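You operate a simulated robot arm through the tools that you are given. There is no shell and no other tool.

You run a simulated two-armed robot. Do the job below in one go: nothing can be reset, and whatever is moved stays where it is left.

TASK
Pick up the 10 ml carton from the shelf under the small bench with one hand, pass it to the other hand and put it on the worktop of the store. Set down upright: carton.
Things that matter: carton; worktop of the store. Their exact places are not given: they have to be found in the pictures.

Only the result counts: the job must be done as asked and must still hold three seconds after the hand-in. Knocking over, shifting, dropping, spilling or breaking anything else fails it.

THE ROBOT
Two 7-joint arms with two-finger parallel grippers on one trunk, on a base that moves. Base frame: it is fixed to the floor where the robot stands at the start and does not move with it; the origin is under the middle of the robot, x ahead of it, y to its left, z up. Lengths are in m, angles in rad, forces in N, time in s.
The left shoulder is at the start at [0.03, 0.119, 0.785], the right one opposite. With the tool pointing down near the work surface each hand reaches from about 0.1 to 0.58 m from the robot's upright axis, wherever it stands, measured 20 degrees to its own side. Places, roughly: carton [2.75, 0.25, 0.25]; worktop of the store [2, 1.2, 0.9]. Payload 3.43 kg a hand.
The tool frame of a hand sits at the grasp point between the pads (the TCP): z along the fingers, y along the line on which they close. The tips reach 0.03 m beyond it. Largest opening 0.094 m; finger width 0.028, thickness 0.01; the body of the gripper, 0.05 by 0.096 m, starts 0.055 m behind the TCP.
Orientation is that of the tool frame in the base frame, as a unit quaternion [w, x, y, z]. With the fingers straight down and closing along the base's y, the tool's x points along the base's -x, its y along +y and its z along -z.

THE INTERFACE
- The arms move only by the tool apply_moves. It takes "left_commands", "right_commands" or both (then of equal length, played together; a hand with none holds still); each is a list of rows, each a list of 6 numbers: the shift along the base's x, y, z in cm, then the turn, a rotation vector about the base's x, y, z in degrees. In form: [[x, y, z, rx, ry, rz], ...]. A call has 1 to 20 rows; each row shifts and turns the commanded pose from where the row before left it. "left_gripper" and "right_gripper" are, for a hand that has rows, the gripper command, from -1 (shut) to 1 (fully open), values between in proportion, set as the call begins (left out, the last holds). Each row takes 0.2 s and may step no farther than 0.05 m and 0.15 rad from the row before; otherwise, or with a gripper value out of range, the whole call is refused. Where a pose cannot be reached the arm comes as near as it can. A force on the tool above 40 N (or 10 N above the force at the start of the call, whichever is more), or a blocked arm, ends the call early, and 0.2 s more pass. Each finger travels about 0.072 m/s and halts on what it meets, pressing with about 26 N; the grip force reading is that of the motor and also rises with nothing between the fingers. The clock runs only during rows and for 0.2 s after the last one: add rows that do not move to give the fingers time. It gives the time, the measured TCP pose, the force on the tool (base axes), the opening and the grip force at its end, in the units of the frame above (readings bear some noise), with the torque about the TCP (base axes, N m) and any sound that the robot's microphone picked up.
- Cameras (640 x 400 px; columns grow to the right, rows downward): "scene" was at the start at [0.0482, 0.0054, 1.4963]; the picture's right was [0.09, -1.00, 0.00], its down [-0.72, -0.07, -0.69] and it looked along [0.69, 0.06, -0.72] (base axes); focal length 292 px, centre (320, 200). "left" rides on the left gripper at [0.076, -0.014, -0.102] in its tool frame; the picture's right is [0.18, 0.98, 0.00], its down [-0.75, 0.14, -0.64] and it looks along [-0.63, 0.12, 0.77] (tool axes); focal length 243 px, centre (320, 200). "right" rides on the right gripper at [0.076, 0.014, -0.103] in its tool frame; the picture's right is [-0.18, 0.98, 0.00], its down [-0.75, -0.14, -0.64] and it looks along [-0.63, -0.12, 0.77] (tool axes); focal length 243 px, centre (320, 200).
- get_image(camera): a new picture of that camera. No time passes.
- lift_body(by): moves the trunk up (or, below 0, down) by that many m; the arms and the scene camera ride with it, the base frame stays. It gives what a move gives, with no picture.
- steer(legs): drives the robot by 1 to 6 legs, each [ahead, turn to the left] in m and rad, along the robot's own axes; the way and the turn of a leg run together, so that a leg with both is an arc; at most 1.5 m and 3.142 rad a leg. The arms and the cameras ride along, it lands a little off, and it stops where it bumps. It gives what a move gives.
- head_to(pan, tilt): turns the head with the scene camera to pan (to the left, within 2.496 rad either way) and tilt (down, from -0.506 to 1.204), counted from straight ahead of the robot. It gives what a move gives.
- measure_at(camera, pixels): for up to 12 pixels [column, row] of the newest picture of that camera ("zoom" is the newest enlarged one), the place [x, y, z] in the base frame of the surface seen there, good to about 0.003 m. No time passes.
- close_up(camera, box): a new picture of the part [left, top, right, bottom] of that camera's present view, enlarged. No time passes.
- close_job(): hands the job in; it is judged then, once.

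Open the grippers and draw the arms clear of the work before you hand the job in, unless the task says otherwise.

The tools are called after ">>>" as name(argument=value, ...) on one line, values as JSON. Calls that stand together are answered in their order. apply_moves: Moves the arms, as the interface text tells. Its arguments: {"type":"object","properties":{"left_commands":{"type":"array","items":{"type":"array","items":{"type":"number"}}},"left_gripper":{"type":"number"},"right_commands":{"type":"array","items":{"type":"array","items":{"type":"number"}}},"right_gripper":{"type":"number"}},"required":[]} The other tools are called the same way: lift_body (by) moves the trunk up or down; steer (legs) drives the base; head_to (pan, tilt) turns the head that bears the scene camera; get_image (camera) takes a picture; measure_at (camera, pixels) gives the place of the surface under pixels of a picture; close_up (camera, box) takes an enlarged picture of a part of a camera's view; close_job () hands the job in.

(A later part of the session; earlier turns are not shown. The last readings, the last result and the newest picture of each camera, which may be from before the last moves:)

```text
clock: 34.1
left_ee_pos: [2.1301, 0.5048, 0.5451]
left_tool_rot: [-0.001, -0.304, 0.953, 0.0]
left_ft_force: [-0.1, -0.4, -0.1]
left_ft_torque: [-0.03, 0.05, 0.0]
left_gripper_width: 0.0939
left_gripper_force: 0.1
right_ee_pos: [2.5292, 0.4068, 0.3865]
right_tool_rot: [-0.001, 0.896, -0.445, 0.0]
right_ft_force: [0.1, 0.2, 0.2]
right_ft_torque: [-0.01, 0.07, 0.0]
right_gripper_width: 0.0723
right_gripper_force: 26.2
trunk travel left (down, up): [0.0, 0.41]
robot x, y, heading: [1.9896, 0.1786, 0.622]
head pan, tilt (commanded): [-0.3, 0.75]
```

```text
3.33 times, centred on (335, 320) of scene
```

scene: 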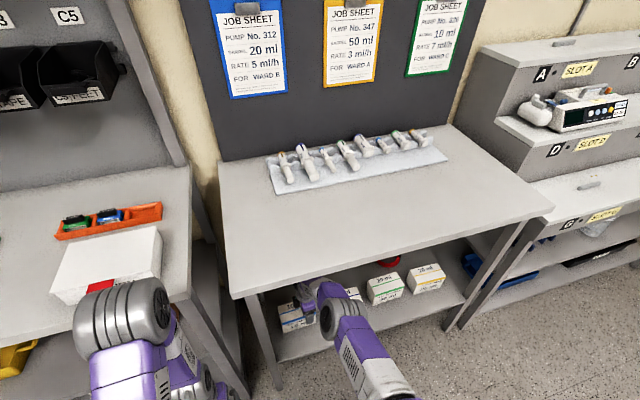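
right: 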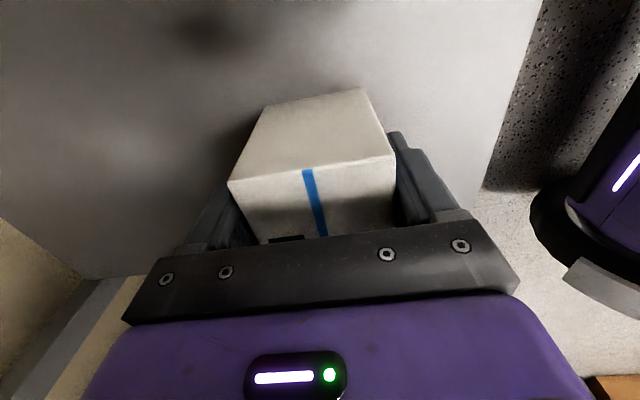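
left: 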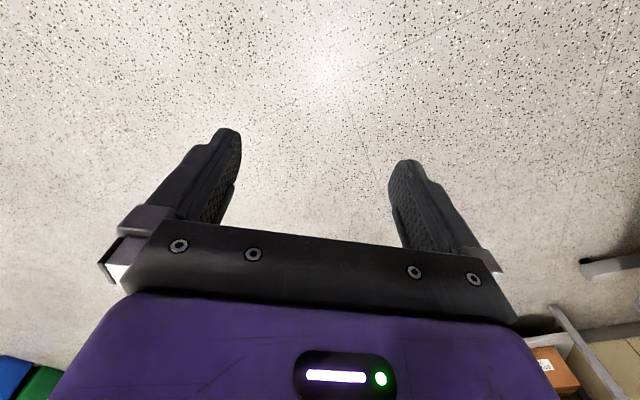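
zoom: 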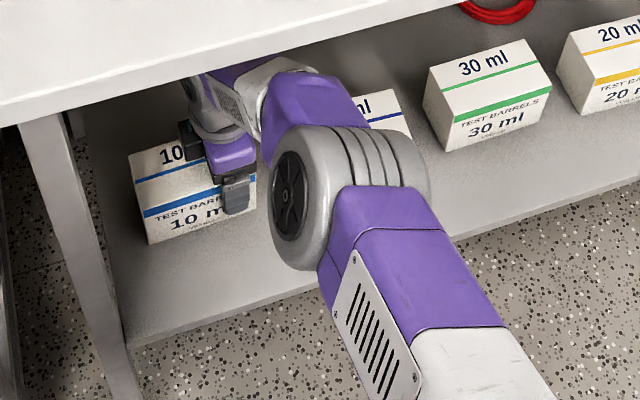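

At the table-edge plane the arm's top is at 0.777, so there is room for a 2 cm lift of the whole trunk. I lift by 0.02 and look at the carton.

>>> lift_body(by=0.02)

>>> get_image(camera="right")

>>> close_up(camera="scene", box=[240, 260, 430, 380])

```text
clock: 34.8
left_ee_pos: [2.1303, 0.5058, 0.5644]
left_tool_rot: [0.0, -0.305, 0.952, 0.0]
left_ft_force: [0.4, 0.1, -0.5]
left_ft_torque: [0.01, -0.01, 0.0]
left_gripper_width: 0.0938
left_gripper_force: 0.1
right_ee_pos: [2.5292, 0.4075, 0.406]
right_tool_rot: [0.0, 0.896, -0.445, 0.001]
right_ft_force: [0.7, -0.4, -2.3]
right_ft_torque: [-0.08, 0.0, -0.02]
right_gripper_width: 0.0722
right_gripper_force: 25.8
trunk travel left (down, up): [-0.02, 0.39]
robot x, y, heading: [1.9905, 0.1819, 0.613]
head pan, tilt (commanded): [-0.3, 0.75]
```

```text
taken
```

right: 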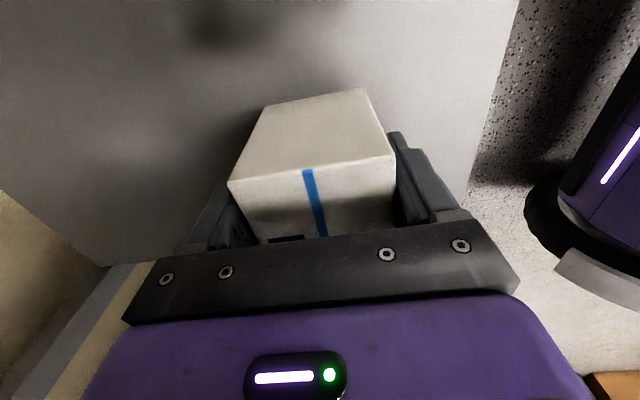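

```text
3.33 times, centred on (335, 320) of scene
```

zoom: 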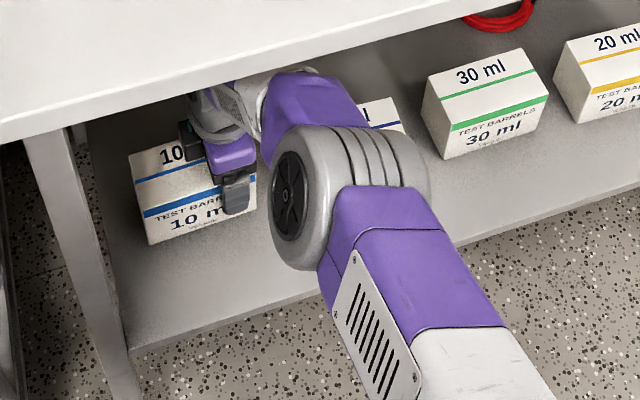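

The carton came up with the hand (about 2 N load) and has not slipped. I back straight out of the bench by 0.55 m.

>>> steer(legs=[[-0.55, 0]])

>>> head_to(pan=0.0, tilt=0.9)

>>> get_image(camera="scene")

>>> get_image(camera="right")

```text
clock: 37.9
left_ee_pos: [1.6834, 0.1862, 0.5648]
left_tool_rot: [0.0, -0.306, 0.952, 0.0]
left_ft_force: [0.7, 0.2, -0.4]
left_ft_torque: [0.02, -0.02, 0.02]
left_gripper_width: 0.0938
left_gripper_force: 0.0
right_ee_pos: [2.0834, 0.0899, 0.4061]
right_tool_rot: [0.0, 0.896, -0.443, 0.0]
right_ft_force: [0.1, 0.0, -2.4]
right_ft_torque: [-0.07, -0.04, 0.02]
right_gripper_width: 0.0722
right_gripper_force: 26.0
trunk travel left (down, up): [-0.02, 0.39]
robot x, y, heading: [1.5417, -0.1359, 0.623]
head pan, tilt (commanded): [-0.3, 0.75]
```

```text
clock: 38.7
left_ee_pos: [1.6828, 0.1866, 0.5643]
left_tool_rot: [0.0, -0.306, 0.952, -0.001]
left_ft_force: [-0.1, 0.3, 0.6]
left_ft_torque: [0.0, 0.04, 0.0]
left_gripper_width: 0.0939
left_gripper_force: 0.0
right_ee_pos: [2.084, 0.0877, 0.4054]
right_tool_rot: [0.0, 0.896, -0.443, 0.0]
right_ft_force: [0.1, -0.9, -1.6]
right_ft_torque: [-0.04, -0.04, 0.0]
right_gripper_width: 0.072
right_gripper_force: 25.7
trunk travel left (down, up): [-0.02, 0.39]
robot x, y, heading: [1.5393, -0.1381, 0.621]
head pan, tilt (commanded): [0.0, 0.901]
```

```text
taken
```

scene: 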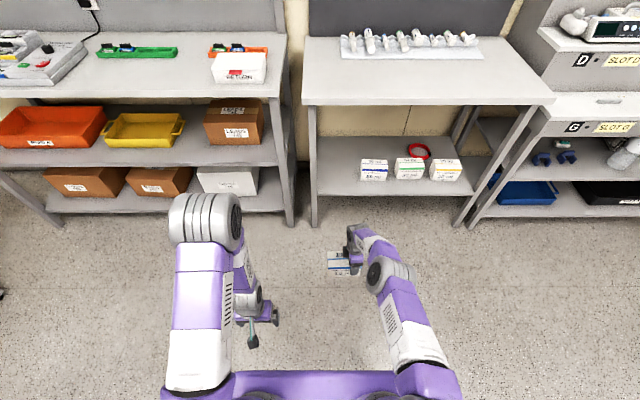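

```text
taken
```

right: 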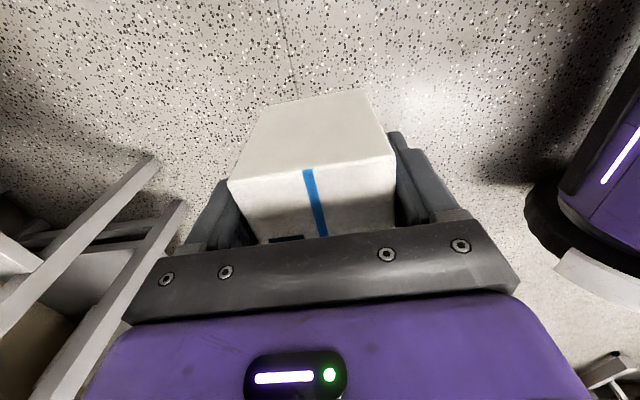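

The carton is out and hangs upright; the other cartons are untouched. I bring the right hand in front of me and higher, and turn the left hand (at a safe distance on the left) so it will close fore-and-aft with its fingers pointing down-right.

>>> apply_moves(right_commands=[[-2.05, -0.4, 1.19, 0, 0, 0], [-2.05, -0.4, 1.19, 0, 0, 0], [-2.05, -0.4, 1.19, 0, 0, 0], [-2.05, -0.4, 1.19, 0, 0, 0], [-2.05, -0.4, 1.19, 0, 0, 0], [-2.05, -0.4, 1.19, 0, 0, 0], [-2.05, -0.4, 1.19, 0, 0, 0], [-2.05, -0.4, 1.19, 0, 0, 0], [0, 0, 0, 0, 0, 0], [0, 0, 0, 0, 0, 0], [0, 0, 0, 0, 0, 0]], left_commands=[[0.1, 1.42, 0.36, 0, 0, -8.02], [0.1, 1.42, 0.36, 0, 0, -8.02], [0.1, 1.42, 0.36, 0, 0, -8.02], [0.1, 1.42, 0.36, 0, 0, -8.02], [0.1, 1.42, 0.36, 0, 0, -8.02], [0.1, 1.42, 0.36, 0, 0, -8.02], [0.1, 1.42, 0.36, 0, 0, -8.02], [0.1, 1.42, 0.36, 0, 0, -8.02], [0.1, 1.42, 0.36, 0, 0, -8.02], [0.1, 1.42, 0.36, 0, 0, -8.02], [0.1, 1.42, 0.36, 0, 0, -8.02]], left_gripper=1)

>>> get_image(camera="scene")

```text
clock: 41.1
left_ee_pos: [1.6938, 0.3421, 0.6043]
left_tool_rot: [0.0, 0.444, 0.896, 0.0]
left_ft_force: [1.0, -0.8, 0.3]
left_ft_torque: [0.04, -0.01, 0.01]
left_gripper_width: 0.0942
left_gripper_force: 0.1
right_ee_pos: [1.9189, 0.0561, 0.5009]
right_tool_rot: [-0.001, 0.896, -0.444, 0.0]
right_ft_force: [0.1, -0.5, -2.6]
right_ft_torque: [-0.07, -0.04, -0.01]
right_gripper_width: 0.0723
right_gripper_force: 26.3
trunk travel left (down, up): [-0.02, 0.39]
robot x, y, heading: [1.545, -0.1357, 0.623]
head pan, tilt (commanded): [0.0, 0.901]
```

```text
taken
```

scene: 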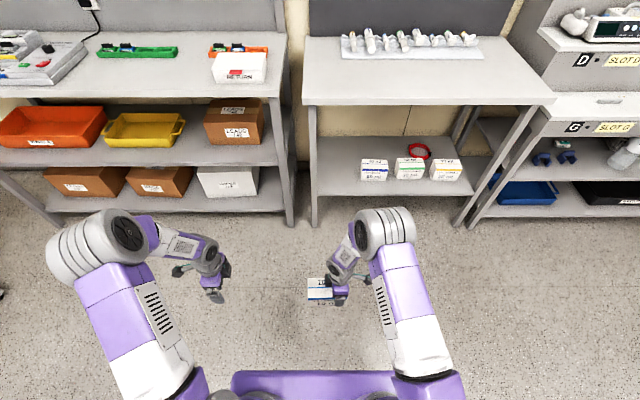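

Both hands moved as planned. I now tilt the left hand 45° about the forward axis so that its fingers point down-right, towards the carton.

>>> apply_moves(left_commands=[[0, 0, 0, -5.96, -4.55, 0], [0, 0, 0, -5.96, -4.55, 0], [0, 0, 0, -5.96, -4.55, 0], [0, 0, 0, -5.96, -4.55, 0], [0, 0, 0, -5.96, -4.55, 0], [0, 0, 0, -5.96, -4.55, 0], [0, 0, 0, 0, 0, 0]])

>>> get_image(camera="scene")

>>> get_image(camera="left")

```text
clock: 42.7
left_ee_pos: [1.6945, 0.3416, 0.6047]
left_tool_rot: [0.344, 0.409, 0.828, -0.17]
left_ft_force: [-0.8, -0.4, -0.2]
left_ft_torque: [-0.02, -0.01, 0.03]
left_gripper_width: 0.0941
left_gripper_force: 0.0
right_ee_pos: [1.919, 0.0571, 0.501]
right_tool_rot: [0.0, 0.896, -0.444, -0.001]
right_ft_force: [0.1, 0.0, -1.0]
right_ft_torque: [-0.06, -0.11, -0.02]
right_gripper_width: 0.0724
right_gripper_force: 26.0
trunk travel left (down, up): [-0.02, 0.39]
robot x, y, heading: [1.5425, -0.1383, 0.621]
head pan, tilt (commanded): [0.0, 0.901]
```

```text
taken
```

scene: 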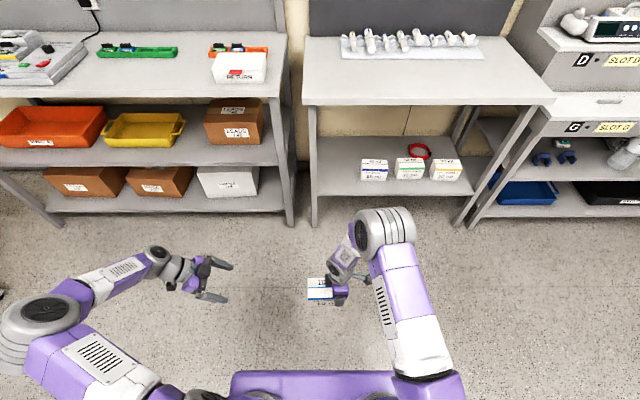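

```text
taken
```

left: 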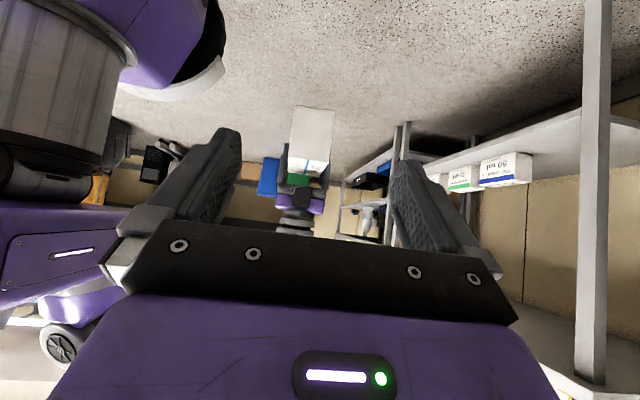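

The left hand now points down-right with its elbow out. I enlarge the carton in the right hand and measure its corners.

>>> close_up(camera="scene", box=[280, 240, 380, 320])

>>> close_up(camera="left", box=[220, 80, 420, 260])

```text
5.00 times, centred on (330, 280) of scene
```

zoom: 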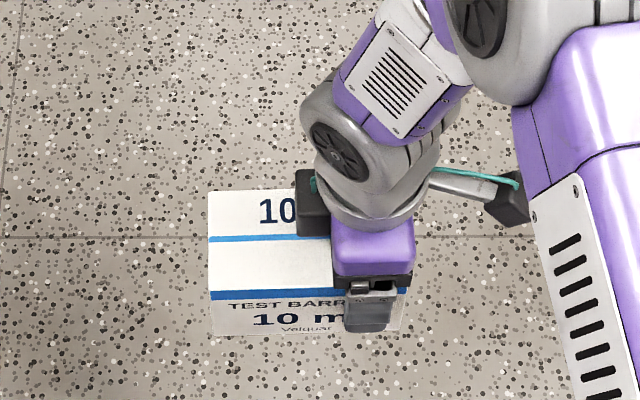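

```text
2.22 times, centred on (320, 170) of left
```

zoom: 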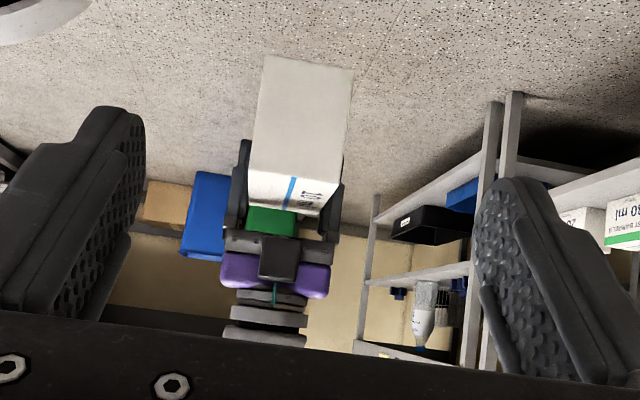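

I measure the carton's corners and the black box on the right hand's left side.

>>> measure_at(camera="zoom", pixels=[[256, 175], [348, 75]])

>>> close_up(camera="scene", box=[280, 240, 380, 320])

>>> measure_at(camera="zoom", pixels=[[213, 194], [213, 285], [215, 300], [217, 331], [300, 331], [402, 300], [400, 330], [302, 185], [325, 225], [370, 250], [370, 320], [300, 232]])

>>> measure_at(camera="left", pixels=[[297, 110], [333, 114], [292, 155], [328, 172], [300, 168], [315, 140], [230, 140], [405, 170], [228, 160], [400, 180]])

```text
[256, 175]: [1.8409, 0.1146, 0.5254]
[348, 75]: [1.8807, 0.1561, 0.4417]
```

```text
5.00 times, centred on (330, 280) of scene
```

zoom: 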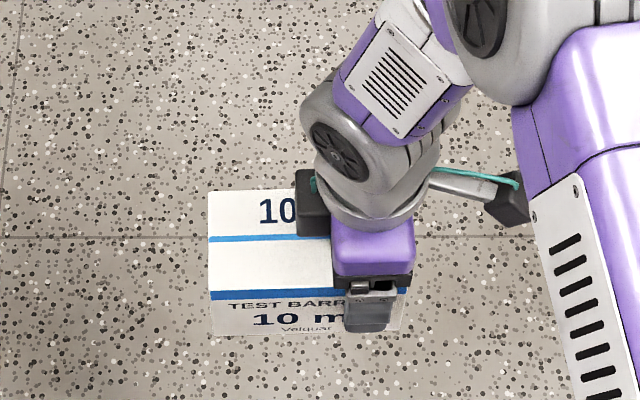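

```text
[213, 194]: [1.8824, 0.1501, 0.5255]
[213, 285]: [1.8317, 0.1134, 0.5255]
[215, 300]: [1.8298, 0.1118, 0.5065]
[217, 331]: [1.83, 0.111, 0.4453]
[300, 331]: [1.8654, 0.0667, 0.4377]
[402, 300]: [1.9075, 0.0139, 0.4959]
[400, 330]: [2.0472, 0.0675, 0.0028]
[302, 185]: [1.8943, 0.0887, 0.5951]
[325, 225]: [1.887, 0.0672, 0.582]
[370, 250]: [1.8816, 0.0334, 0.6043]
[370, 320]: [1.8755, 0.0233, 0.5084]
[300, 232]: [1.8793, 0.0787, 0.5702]
```

```text
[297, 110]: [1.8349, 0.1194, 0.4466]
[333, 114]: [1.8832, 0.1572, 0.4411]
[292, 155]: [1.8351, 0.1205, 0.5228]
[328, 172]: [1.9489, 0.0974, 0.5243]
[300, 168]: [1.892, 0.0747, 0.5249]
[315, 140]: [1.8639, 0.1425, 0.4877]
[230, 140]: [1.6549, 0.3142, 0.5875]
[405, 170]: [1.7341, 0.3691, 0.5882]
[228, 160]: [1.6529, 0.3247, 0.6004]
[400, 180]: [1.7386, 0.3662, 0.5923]
```

The carton's left face centre is at about (1.859, 0.138), z 0.436-0.526. I move the left hand to a point 12 cm before the grasp along its finger direction, then check.

>>> apply_moves(left_commands=[[2.163, -2.635, -0.397, 0, 0, 0], [2.163, -2.635, -0.397, 0, 0, 0], [2.163, -2.635, -0.397, 0, 0, 0], [2.163, -2.635, -0.397, 0, 0, 0], [2.163, -2.635, -0.397, 0, 0, 0], [2.163, -2.635, -0.397, 0, 0, 0], [0, 0, 0, 0, 0, 0], [0, 0, 0, 0, 0, 0]], left_gripper=1)

>>> get_image(camera="scene")

>>> get_image(camera="left")

```text
clock: 44.5
left_ee_pos: [1.825, 0.1859, 0.5793]
left_tool_rot: [0.343, 0.409, 0.828, -0.169]
left_ft_force: [-0.2, 0.0, 0.7]
left_ft_torque: [0.0, -0.03, 0.04]
left_gripper_width: 0.0939
left_gripper_force: 0.0
right_ee_pos: [1.919, 0.0565, 0.5006]
right_tool_rot: [0.0, 0.896, -0.443, 0.0]
right_ft_force: [-0.7, -0.2, -1.6]
right_ft_torque: [-0.02, -0.05, -0.03]
right_gripper_width: 0.0719
right_gripper_force: 26.1
trunk travel left (down, up): [-0.02, 0.39]
robot x, y, heading: [1.5409, -0.1363, 0.625]
head pan, tilt (commanded): [0.0, 0.901]
```

```text
taken
```

scene: 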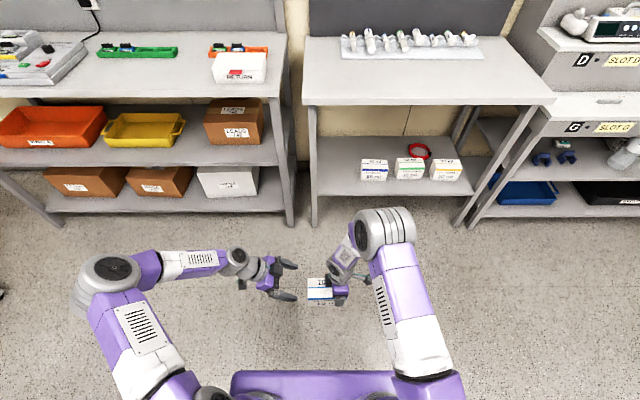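

```text
taken
```

left: 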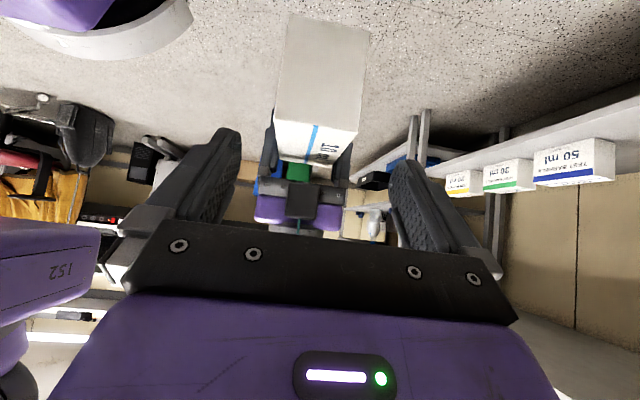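

The carton sits centred between the left fingers' view ((275-370) vs fingers at 235 and 395). I advance two thirds of the way along the finger direction and look again.

>>> apply_moves(left_commands=[[0.845, -1.163, -1.39, 0, 0, 0], [0.845, -1.163, -1.39, 0, 0, 0], [0.845, -1.163, -1.39, 0, 0, 0], [0.845, -1.163, -1.39, 0, 0, 0], [0, 0, 0, 0, 0, 0]])

>>> get_image(camera="left")

>>> close_up(camera="scene", box=[230, 220, 400, 330])

```text
clock: 45.7
left_ee_pos: [1.858, 0.1389, 0.5253]
left_tool_rot: [0.343, 0.411, 0.827, -0.171]
left_ft_force: [-0.5, -0.9, 0.9]
left_ft_torque: [-0.03, -0.02, 0.01]
left_gripper_width: 0.094
left_gripper_force: 0.0
right_ee_pos: [1.9196, 0.0563, 0.5013]
right_tool_rot: [0.0, 0.896, -0.444, 0.0]
right_ft_force: [0.5, 0.4, -2.0]
right_ft_torque: [-0.04, -0.07, 0.0]
right_gripper_width: 0.0722
right_gripper_force: 25.2
trunk travel left (down, up): [-0.02, 0.39]
robot x, y, heading: [1.5442, -0.1375, 0.626]
head pan, tilt (commanded): [0.0, 0.901]
```

```text
taken
```

left: 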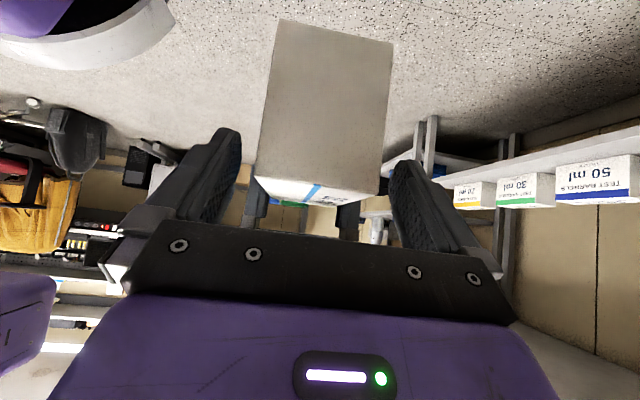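

```text
3.64 times, centred on (315, 275) of scene
```

zoom: 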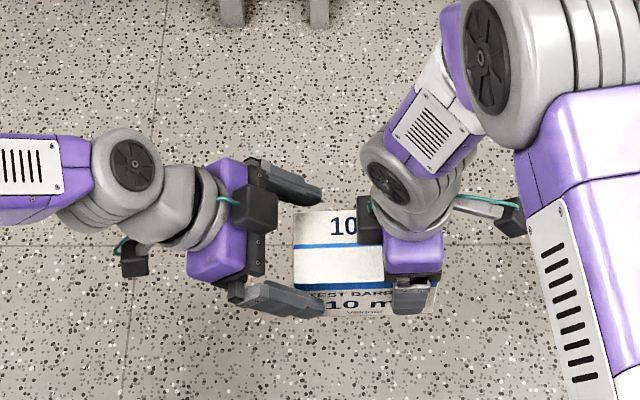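

The left fingers are starting to straddle the carton without touching. I measure the carton and finger surfaces in the left view to check the fore-aft centring.

>>> measure_at(camera="left", pixels=[[266, 150], [382, 150], [270, 100], [386, 100], [262, 175], [376, 188], [236, 150], [396, 180], [236, 170], [400, 190]])

```text
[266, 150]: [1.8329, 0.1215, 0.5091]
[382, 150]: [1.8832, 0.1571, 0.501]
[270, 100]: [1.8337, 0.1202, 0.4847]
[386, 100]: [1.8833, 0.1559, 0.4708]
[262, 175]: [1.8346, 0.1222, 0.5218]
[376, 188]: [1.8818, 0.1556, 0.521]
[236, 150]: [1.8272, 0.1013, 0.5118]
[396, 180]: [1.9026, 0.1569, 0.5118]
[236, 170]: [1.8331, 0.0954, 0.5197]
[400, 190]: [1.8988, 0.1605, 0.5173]
```

The carton is centred between the left fingers to within a millimetre. I advance the last two steps, then close the left gripper.

>>> apply_moves(left_commands=[[0.86, -1.13, -1.4, 0, 0, 0], [0.86, -1.13, -1.4, 0, 0, 0], [0, 0, 0, 0, 0, 0]])

>>> get_image(camera="left")

>>> close_up(camera="scene", box=[230, 220, 400, 330])

```text
clock: 46.5
left_ee_pos: [1.8751, 0.1147, 0.4965]
left_tool_rot: [0.343, 0.41, 0.827, -0.171]
left_ft_force: [-0.1, -0.3, 0.4]
left_ft_torque: [-0.01, -0.01, -0.01]
left_gripper_width: 0.0942
left_gripper_force: 0.0
right_ee_pos: [1.9197, 0.0562, 0.4999]
right_tool_rot: [0.0, 0.896, -0.444, 0.0]
right_ft_force: [-0.2, 0.3, -2.1]
right_ft_torque: [-0.07, -0.04, -0.01]
right_gripper_width: 0.0721
right_gripper_force: 25.5
trunk travel left (down, up): [-0.02, 0.39]
robot x, y, heading: [1.5425, -0.1343, 0.622]
head pan, tilt (commanded): [0.0, 0.901]
```

```text
taken
```

left: 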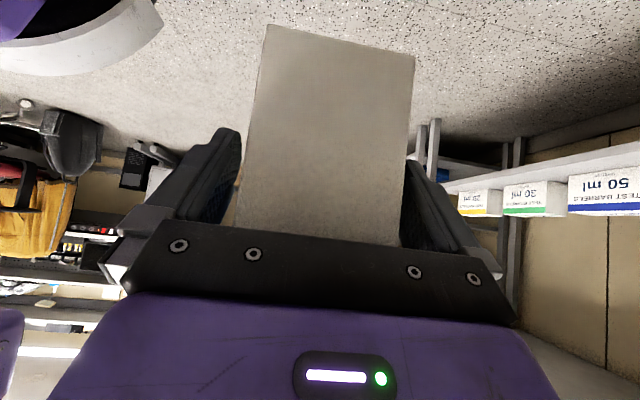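

```text
3.64 times, centred on (315, 275) of scene
```

zoom: 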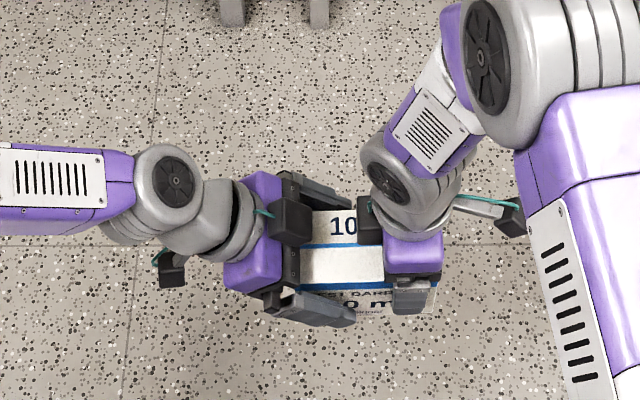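

The left fingers straddle the carton's left part with no contact force. I close the left gripper.

>>> apply_moves(left_commands=[[0, 0, 0, 0, 0, 0], [0, 0, 0, 0, 0, 0], [0, 0, 0, 0, 0, 0], [0, 0, 0, 0, 0, 0], [0, 0, 0, 0, 0, 0]], left_gripper=-1)

>>> get_image(camera="left")

```text
clock: 47.7
left_ee_pos: [1.8752, 0.1145, 0.4976]
left_tool_rot: [0.343, 0.41, 0.828, -0.171]
left_ft_force: [-5.3, -4.1, 1.7]
left_ft_torque: [-0.08, -0.15, -0.11]
left_gripper_width: 0.0723
left_gripper_force: 25.9
right_ee_pos: [1.9195, 0.0566, 0.5009]
right_tool_rot: [-0.001, 0.896, -0.445, 0.001]
right_ft_force: [5.8, 3.8, -4.0]
right_ft_torque: [-0.06, 0.01, -0.4]
right_gripper_width: 0.0722
right_gripper_force: 25.9
trunk travel left (down, up): [-0.02, 0.39]
robot x, y, heading: [1.5445, -0.1382, 0.621]
head pan, tilt (commanded): [0.0, 0.901]
```

```text
taken
```

left: 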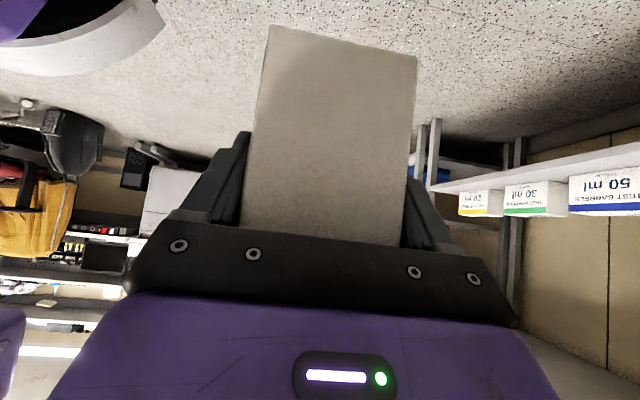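

Both hands hold the carton (0.072 m, 26 N each). I open the right gripper while the left holds.

>>> apply_moves(right_commands=[[0, 0, 0, 0, 0, 0], [0, 0, 0, 0, 0, 0], [0, 0, 0, 0, 0, 0], [0, 0, 0, 0, 0, 0]], right_gripper=1)

>>> get_image(camera="right")

>>> get_image(camera="left")

```text
clock: 48.7
left_ee_pos: [1.8765, 0.1162, 0.4966]
left_tool_rot: [0.343, 0.41, 0.828, -0.17]
left_ft_force: [0.7, -0.2, -0.5]
left_ft_torque: [0.09, 0.06, -0.01]
left_gripper_width: 0.0721
left_gripper_force: 26.5
right_ee_pos: [1.9196, 0.0557, 0.5006]
right_tool_rot: [0.0, 0.896, -0.444, 0.0]
right_ft_force: [-0.3, -1.3, 0.1]
right_ft_torque: [-0.02, 0.02, 0.0]
right_gripper_width: 0.094
right_gripper_force: 0.1
trunk travel left (down, up): [-0.02, 0.39]
robot x, y, heading: [1.5399, -0.139, 0.618]
head pan, tilt (commanded): [0.0, 0.901]
```

```text
taken
```

right: 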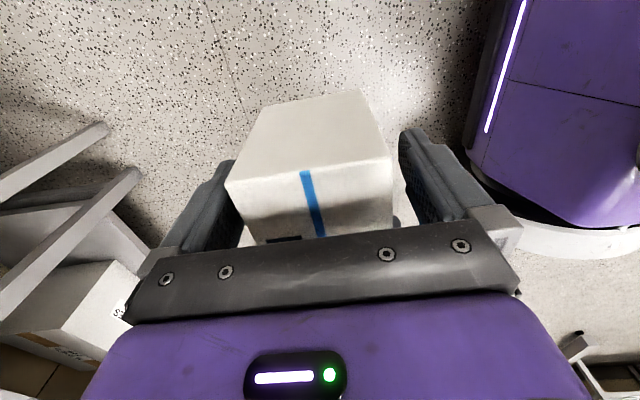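

```text
taken
```

left: 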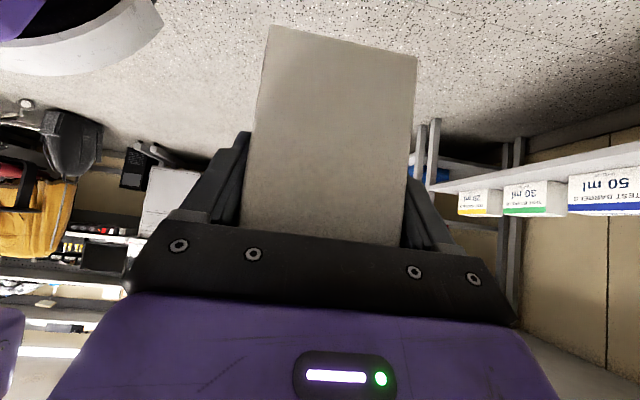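

The left hand holds the carton alone with no slip. I raise the right hand clear of the carton and move it to the right.

>>> apply_moves(right_commands=[[0, 0, 2.2, 0, 0, 0], [0, 0, 2.2, 0, 0, 0], [0, 0, 2.2, 0, 0, 0], [0, 0, 2.2, 0, 0, 0], [0, 0, 2.2, 0, 0, 0], [1.4, -2.0, 0, 0, 0, 0], [1.4, -2.0, 0, 0, 0, 0], [1.0, -2.2, 0, 0, 0, 0], [0.6, -2.2, 0, 0, 0, 0], [0, -2.2, 0, 0, 0, 0], [-0.5, -2.0, 0, 0, 0, 0]])

>>> get_image(camera="scene")

>>> get_image(camera="left")

```text
clock: 51.1
left_ee_pos: [1.8755, 0.1163, 0.4969]
left_tool_rot: [0.343, 0.41, 0.828, -0.17]
left_ft_force: [0.8, 0.5, 0.5]
left_ft_torque: [0.05, 0.07, 0.04]
left_gripper_width: 0.0722
left_gripper_force: 25.8
right_ee_pos: [1.9577, -0.0692, 0.6109]
right_tool_rot: [0.0, 0.896, -0.443, 0.0]
right_ft_force: [-0.2, 0.8, 0.8]
right_ft_torque: [0.04, 0.03, -0.01]
right_gripper_width: 0.0939
right_gripper_force: 0.1
trunk travel left (down, up): [-0.02, 0.39]
robot x, y, heading: [1.5398, -0.1398, 0.623]
head pan, tilt (commanded): [0.0, 0.901]
```

```text
taken
```

scene: 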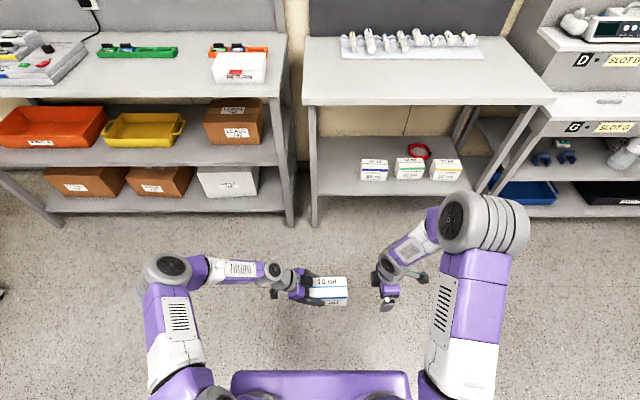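

```text
taken
```

left: 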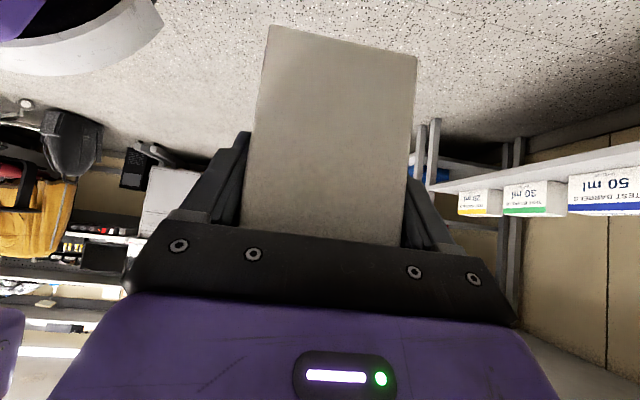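

The carton is now in the left hand only, at scene (328, 290). I look at the store's worktop to choose a free place, measuring the objects on it.

>>> close_up(camera="scene", box=[0, 0, 300, 120])

>>> measure_at(camera="zoom", pixels=[[210, 110], [380, 110], [450, 140], [300, 150], [340, 200], [420, 180], [450, 175], [90, 190], [300, 200], [180, 140], [400, 90], [420, 60]])

```text
2.13 times, centred on (150, 60) of scene
```

zoom: 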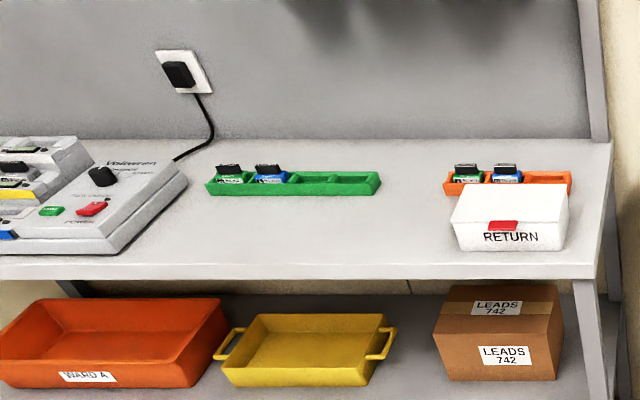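

```text
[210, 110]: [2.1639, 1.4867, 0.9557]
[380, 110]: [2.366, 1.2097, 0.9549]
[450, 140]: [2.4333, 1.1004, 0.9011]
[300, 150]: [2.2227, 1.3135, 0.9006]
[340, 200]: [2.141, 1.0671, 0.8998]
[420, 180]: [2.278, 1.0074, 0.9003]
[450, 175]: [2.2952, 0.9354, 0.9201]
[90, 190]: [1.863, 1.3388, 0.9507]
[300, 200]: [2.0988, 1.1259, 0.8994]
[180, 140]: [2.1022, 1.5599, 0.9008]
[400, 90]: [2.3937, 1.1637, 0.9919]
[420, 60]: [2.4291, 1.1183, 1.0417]
```

The worktop is free between the green tray and the RETURN box; I choose a spot near u≈2.26, v≈-0.39 (about (2.06, 1.0)), z 0.90. I draw the right hand back, raise the trunk fully and drive to a point in front of the store.

>>> apply_moves(right_commands=[[-1.6, -1.2, 0, 0, 0, 0], [-1.6, -1.2, 0, 0, 0, 0], [-1.6, -1.2, 0, 0, 0, 0], [-1.6, -1.2, 0, 0, 0, 0]])

>>> lift_body(by=0.38)

>>> get_image(camera="scene")

>>> get_image(camera="left")

```text
clock: 52.1
left_ee_pos: [1.8762, 0.1177, 0.4965]
left_tool_rot: [0.344, 0.409, 0.828, -0.169]
left_ft_force: [-0.7, -0.1, 0.0]
left_ft_torque: [0.08, 0.02, -0.02]
left_gripper_width: 0.0719
left_gripper_force: 26.2
right_ee_pos: [1.894, -0.1189, 0.6132]
right_tool_rot: [0.0, 0.896, -0.444, 0.0]
right_ft_force: [0.3, 0.1, 0.6]
right_ft_torque: [0.01, 0.0, -0.01]
right_gripper_width: 0.094
right_gripper_force: 0.1
trunk travel left (down, up): [-0.02, 0.39]
robot x, y, heading: [1.5423, -0.1345, 0.619]
head pan, tilt (commanded): [0.0, 0.901]
```

```text
clock: 55.8
left_ee_pos: [1.8746, 0.116, 0.876]
left_tool_rot: [0.343, 0.409, 0.828, -0.169]
left_ft_force: [-0.3, 0.5, -2.0]
left_ft_torque: [0.07, 0.02, -0.01]
left_gripper_width: 0.072
left_gripper_force: 25.9
right_ee_pos: [1.8955, -0.1191, 0.9922]
right_tool_rot: [0.0, 0.896, -0.444, 0.001]
right_ft_force: [-0.6, 0.0, 0.0]
right_ft_torque: [0.0, -0.02, -0.01]
right_gripper_width: 0.094
right_gripper_force: 0.0
trunk travel left (down, up): [-0.4, 0.01]
robot x, y, heading: [1.5414, -0.1395, 0.617]
head pan, tilt (commanded): [0.0, 0.901]
```

```text
taken
```

scene: 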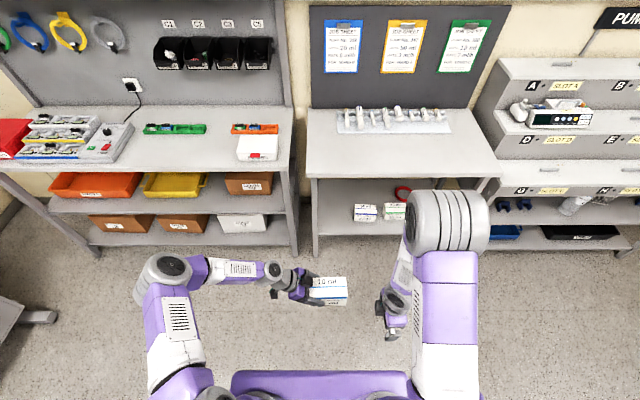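

```text
taken
```

left: 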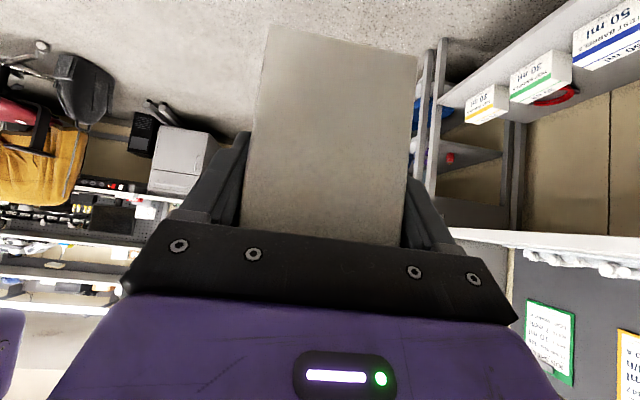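

The trunk is up and the carton steady. I raise the left hand 12 cm (carton bottom about 0.93) and the right one 5 cm, then drive to face the store from 0.7 m away.

>>> apply_moves(left_commands=[[0, 0, 2, 0, 0, 0], [0, 0, 2, 0, 0, 0], [0, 0, 2, 0, 0, 0], [0, 0, 2, 0, 0, 0], [0, 0, 2, 0, 0, 0], [0, 0, 2, 0, 0, 0]], right_commands=[[0, 0, 1, 0, 0, 0], [0, 0, 1, 0, 0, 0], [0, 0, 1, 0, 0, 0], [0, 0, 1, 0, 0, 0], [0, 0, 1, 0, 0, 0], [0, 0, 0, 0, 0, 0]])

>>> steer(legs=[[0, 1.162], [0.7, 0], [0, -1.155]])

>>> head_to(pan=0.0, tilt=0.7)

>>> get_image(camera="scene")

>>> get_image(camera="left")

```text
clock: 57.2
left_ee_pos: [1.8745, 0.1162, 0.9971]
left_tool_rot: [0.343, 0.41, 0.828, -0.17]
left_ft_force: [0.0, 0.2, -2.4]
left_ft_torque: [0.07, 0.03, -0.01]
left_gripper_width: 0.072
left_gripper_force: 25.9
right_ee_pos: [1.8946, -0.1173, 1.0418]
right_tool_rot: [0.0, 0.896, -0.443, 0.0]
right_ft_force: [-0.4, -0.6, 0.6]
right_ft_torque: [-0.01, -0.03, -0.04]
right_gripper_width: 0.0942
right_gripper_force: 0.0
trunk travel left (down, up): [-0.4, 0.01]
robot x, y, heading: [1.5429, -0.1367, 0.622]
head pan, tilt (commanded): [0.0, 0.901]
```

```text
clock: 66.8
left_ee_pos: [1.7234, 0.803, 0.9966]
left_tool_rot: [0.343, 0.407, 0.829, -0.168]
left_ft_force: [-0.1, -0.1, -2.1]
left_ft_torque: [0.04, 0.04, -0.02]
left_gripper_width: 0.0722
left_gripper_force: 26.3
right_ee_pos: [1.7449, 0.5701, 1.0424]
right_tool_rot: [0.0, 0.898, -0.44, 0.0]
right_ft_force: [0.2, 0.2, 0.2]
right_ft_torque: [0.02, 0.01, -0.01]
right_gripper_width: 0.0939
right_gripper_force: 0.1
trunk travel left (down, up): [-0.4, 0.01]
robot x, y, heading: [1.3921, 0.5478, 0.625]
head pan, tilt (commanded): [0.0, 0.901]
```

```text
clock: 67.6
left_ee_pos: [1.7234, 0.8029, 0.9972]
left_tool_rot: [0.344, 0.405, 0.83, -0.168]
left_ft_force: [0.2, -0.5, -1.9]
left_ft_torque: [0.03, 0.04, 0.0]
left_gripper_width: 0.0723
left_gripper_force: 26.0
right_ee_pos: [1.7443, 0.5694, 1.0417]
right_tool_rot: [0.0, 0.898, -0.44, 0.0]
right_ft_force: [-0.2, -0.3, 0.4]
right_ft_torque: [0.0, -0.01, -0.02]
right_gripper_width: 0.094
right_gripper_force: 0.0
trunk travel left (down, up): [-0.4, 0.01]
robot x, y, heading: [1.391, 0.5479, 0.631]
head pan, tilt (commanded): [0.0, 0.7]
```

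```text
taken
```

scene: 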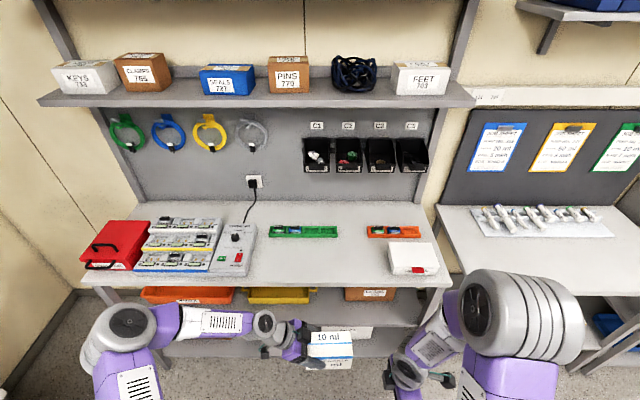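

```text
taken
```

left: 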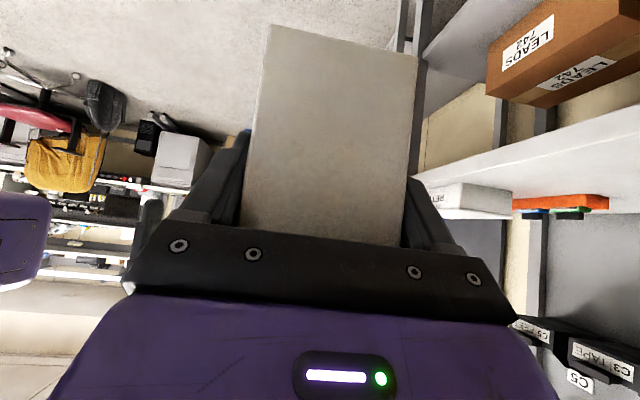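

I am in front of the store; the spot between the green tray (303, 231) and the RETURN box (412, 257) is free. I measure the upper shelf edge, bins, tray, device and worktop edge.

>>> measure_at(camera="scene", pixels=[[255, 103], [460, 103], [320, 165], [400, 160], [303, 237], [272, 233], [392, 268], [390, 245], [310, 262], [350, 262], [240, 270], [320, 283]])

>>> close_up(camera="scene", box=[180, 200, 480, 400])

```text
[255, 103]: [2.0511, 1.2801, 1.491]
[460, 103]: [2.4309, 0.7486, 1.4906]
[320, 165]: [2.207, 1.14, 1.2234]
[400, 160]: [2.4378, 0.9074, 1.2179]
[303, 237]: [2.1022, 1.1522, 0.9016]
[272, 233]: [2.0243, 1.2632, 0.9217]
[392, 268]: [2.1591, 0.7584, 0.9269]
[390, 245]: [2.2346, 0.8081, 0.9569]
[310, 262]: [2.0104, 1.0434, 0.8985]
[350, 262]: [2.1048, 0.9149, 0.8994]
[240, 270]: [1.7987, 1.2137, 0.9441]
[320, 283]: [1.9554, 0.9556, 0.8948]
```

```text
2.00 times, centred on (330, 300) of scene
```

zoom: 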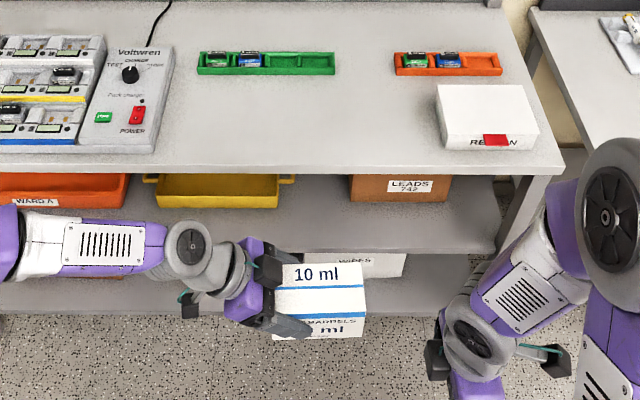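

The upper shelf's edge is at u≈2.41 and the spot is clear all round. I check how far ahead the elbows stand before driving closer.

>>> measure_at(camera="scene", pixels=[[500, 275], [470, 300], [560, 300], [430, 340], [455, 380], [125, 320], [230, 320], [265, 325], [275, 350], [330, 340], [310, 365]])

```text
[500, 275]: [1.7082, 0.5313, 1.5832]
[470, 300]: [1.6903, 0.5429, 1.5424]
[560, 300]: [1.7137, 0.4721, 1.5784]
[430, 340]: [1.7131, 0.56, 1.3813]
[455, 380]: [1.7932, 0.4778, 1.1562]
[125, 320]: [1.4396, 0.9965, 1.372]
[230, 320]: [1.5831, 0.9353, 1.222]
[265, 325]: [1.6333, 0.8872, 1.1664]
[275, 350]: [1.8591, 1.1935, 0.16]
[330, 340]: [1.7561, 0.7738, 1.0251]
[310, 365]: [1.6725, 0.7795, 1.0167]
```

The elbows will stay well short of the upper shelf. I drive 0.29 m straight ahead.

>>> steer(legs=[[0.29, 0]])

>>> head_to(pan=0.0, tilt=0.95)

>>> get_image(camera="scene")

>>> get_image(camera="left")

```text
clock: 69.6
left_ee_pos: [1.9593, 0.9739, 0.9966]
left_tool_rot: [0.343, 0.406, 0.83, -0.168]
left_ft_force: [0.0, -0.3, -1.8]
left_ft_torque: [0.07, 0.04, -0.03]
left_gripper_width: 0.0722
left_gripper_force: 26.0
right_ee_pos: [1.9804, 0.7389, 1.0405]
right_tool_rot: [0.0, 0.898, -0.441, 0.001]
right_ft_force: [0.1, -0.1, -0.2]
right_ft_torque: [0.01, 0.02, 0.02]
right_gripper_width: 0.0942
right_gripper_force: 0.0
trunk travel left (down, up): [-0.4, 0.01]
robot x, y, heading: [1.6252, 0.7176, 0.63]
head pan, tilt (commanded): [0.0, 0.7]
```

```text
clock: 70.3
left_ee_pos: [1.9583, 0.9742, 0.9972]
left_tool_rot: [0.344, 0.406, 0.83, -0.169]
left_ft_force: [1.0, 0.5, -2.1]
left_ft_torque: [0.03, 0.05, -0.02]
left_gripper_width: 0.0722
left_gripper_force: 26.0
right_ee_pos: [1.9797, 0.7407, 1.0412]
right_tool_rot: [-0.001, 0.898, -0.44, 0.001]
right_ft_force: [0.1, -0.3, 0.1]
right_ft_torque: [0.02, 0.02, 0.01]
right_gripper_width: 0.0939
right_gripper_force: 0.1
trunk travel left (down, up): [-0.4, 0.01]
robot x, y, heading: [1.629, 0.7145, 0.63]
head pan, tilt (commanded): [0.0, 0.949]
```

```text
taken
```

scene: 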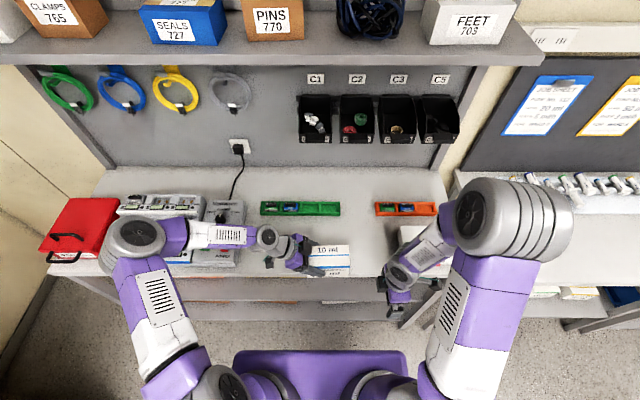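

```text
taken
```

left: 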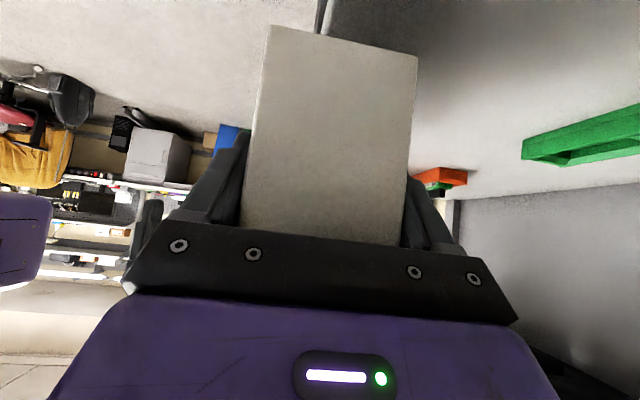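

The hand is at u=2.159; the device's right edge (v≈-0.13) is well left of the hand. I move the left hand 10 cm ahead over the chosen spot.

>>> apply_moves(left_commands=[[1.63, 1.17, 0, 0, 0, 0], [1.63, 1.17, 0, 0, 0, 0], [1.63, 1.17, 0, 0, 0, 0], [1.63, 1.17, 0, 0, 0, 0], [1.63, 1.17, 0, 0, 0, 0], [0, 0, 0, 0, 0, 0]])

>>> get_image(camera="scene")

>>> close_up(camera="scene", box=[230, 180, 430, 310])

```text
clock: 71.7
left_ee_pos: [2.0397, 1.0332, 0.9959]
left_tool_rot: [0.344, 0.406, 0.83, -0.168]
left_ft_force: [0.0, 0.8, -1.3]
left_ft_torque: [0.03, 0.02, 0.01]
left_gripper_width: 0.0722
left_gripper_force: 26.2
right_ee_pos: [1.9802, 0.7399, 1.0419]
right_tool_rot: [0.0, 0.897, -0.441, 0.0]
right_ft_force: [-0.2, 0.0, 0.9]
right_ft_torque: [0.0, -0.02, -0.02]
right_gripper_width: 0.094
right_gripper_force: 0.0
trunk travel left (down, up): [-0.4, 0.01]
robot x, y, heading: [1.6266, 0.7179, 0.628]
head pan, tilt (commanded): [0.0, 0.949]
```

```text
taken
```

scene: 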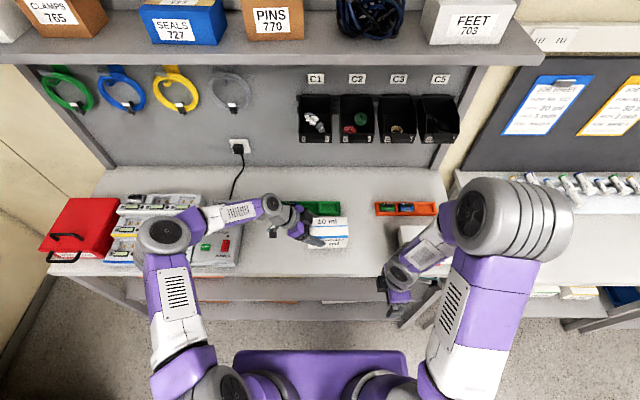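

```text
3.08 times, centred on (330, 245) of scene
```

zoom: 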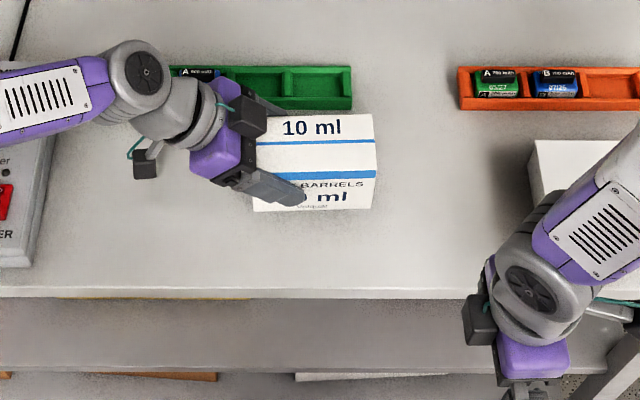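

The carton is over the spot, short of the green tray. I measure its top and bottom corners to check that it is level and how high it hangs.

>>> measure_at(camera="zoom", pixels=[[270, 150], [370, 118], [372, 165], [262, 165], [371, 182], [369, 205], [320, 207], [260, 208], [320, 155], [420, 180], [320, 260], [200, 220]])

```text
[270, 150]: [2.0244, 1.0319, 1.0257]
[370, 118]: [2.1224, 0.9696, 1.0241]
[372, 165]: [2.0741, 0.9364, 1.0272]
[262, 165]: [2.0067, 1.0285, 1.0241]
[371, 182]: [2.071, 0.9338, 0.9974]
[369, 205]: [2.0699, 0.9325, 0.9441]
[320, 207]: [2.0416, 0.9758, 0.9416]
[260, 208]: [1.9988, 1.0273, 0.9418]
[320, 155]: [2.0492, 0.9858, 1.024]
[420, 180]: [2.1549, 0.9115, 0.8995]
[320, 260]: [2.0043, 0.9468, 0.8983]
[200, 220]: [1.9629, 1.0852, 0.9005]
```

The carton is level with its top at 1.025, so its bottom is near 0.935 and the worktop at 0.900. I lower 3 cm first, then check.

>>> apply_moves(left_commands=[[0, 0, -0.6, 0, 0, 0], [0, 0, -0.6, 0, 0, 0], [0, 0, -0.6, 0, 0, 0], [0, 0, -0.6, 0, 0, 0], [0, 0, -0.6, 0, 0, 0], [0, 0, 0, 0, 0, 0]])

>>> close_up(camera="scene", box=[230, 180, 430, 310])

>>> get_image(camera="left")

```text
clock: 73.1
left_ee_pos: [2.0407, 1.032, 0.9667]
left_tool_rot: [0.343, 0.406, 0.83, -0.168]
left_ft_force: [-0.7, -0.8, -2.5]
left_ft_torque: [0.07, 0.01, 0.0]
left_gripper_width: 0.0721
left_gripper_force: 26.2
right_ee_pos: [1.9804, 0.7415, 1.0412]
right_tool_rot: [0.0, 0.898, -0.44, 0.0]
right_ft_force: [-0.1, -0.7, -0.4]
right_ft_torque: [0.03, -0.02, 0.01]
right_gripper_width: 0.094
right_gripper_force: 0.1
trunk travel left (down, up): [-0.4, 0.01]
robot x, y, heading: [1.6291, 0.7201, 0.63]
head pan, tilt (commanded): [0.0, 0.949]
```

```text
3.08 times, centred on (330, 245) of scene
```

zoom: 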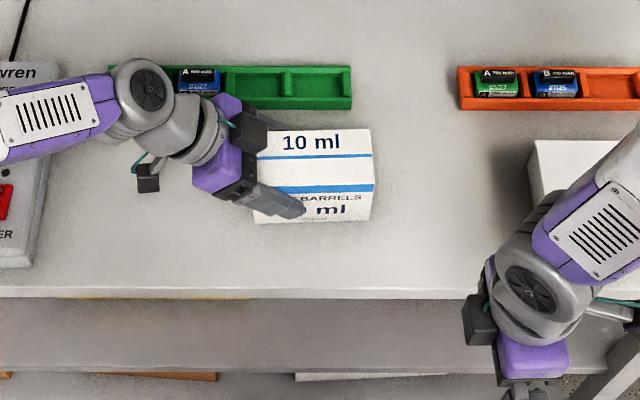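

```text
taken
```

left: 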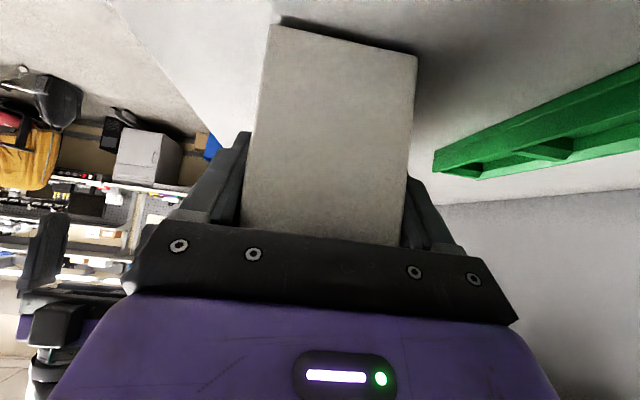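

No contact yet (load still -2.5 N), bottom near 0.905. I lower in 2 mm steps and watch the force.

>>> apply_moves(left_commands=[[0, 0, -0.2, 0, 0, 0], [0, 0, -0.2, 0, 0, 0], [0, 0, 0, 0, 0, 0]])

```text
clock: 73.9
left_ee_pos: [2.0398, 1.0335, 0.9625]
left_tool_rot: [0.344, 0.407, 0.829, -0.169]
left_ft_force: [0.3, -0.6, -1.3]
left_ft_torque: [0.0, 0.0, 0.04]
left_gripper_width: 0.0724
left_gripper_force: 25.5
right_ee_pos: [1.9796, 0.7405, 1.0408]
right_tool_rot: [0.0, 0.898, -0.441, 0.0]
right_ft_force: [1.2, -0.5, -0.1]
right_ft_torque: [0.01, -0.02, -0.04]
right_gripper_width: 0.0939
right_gripper_force: 0.1
trunk travel left (down, up): [-0.4, 0.01]
robot x, y, heading: [1.6284, 0.7211, 0.624]
head pan, tilt (commanded): [0.0, 0.949]
```

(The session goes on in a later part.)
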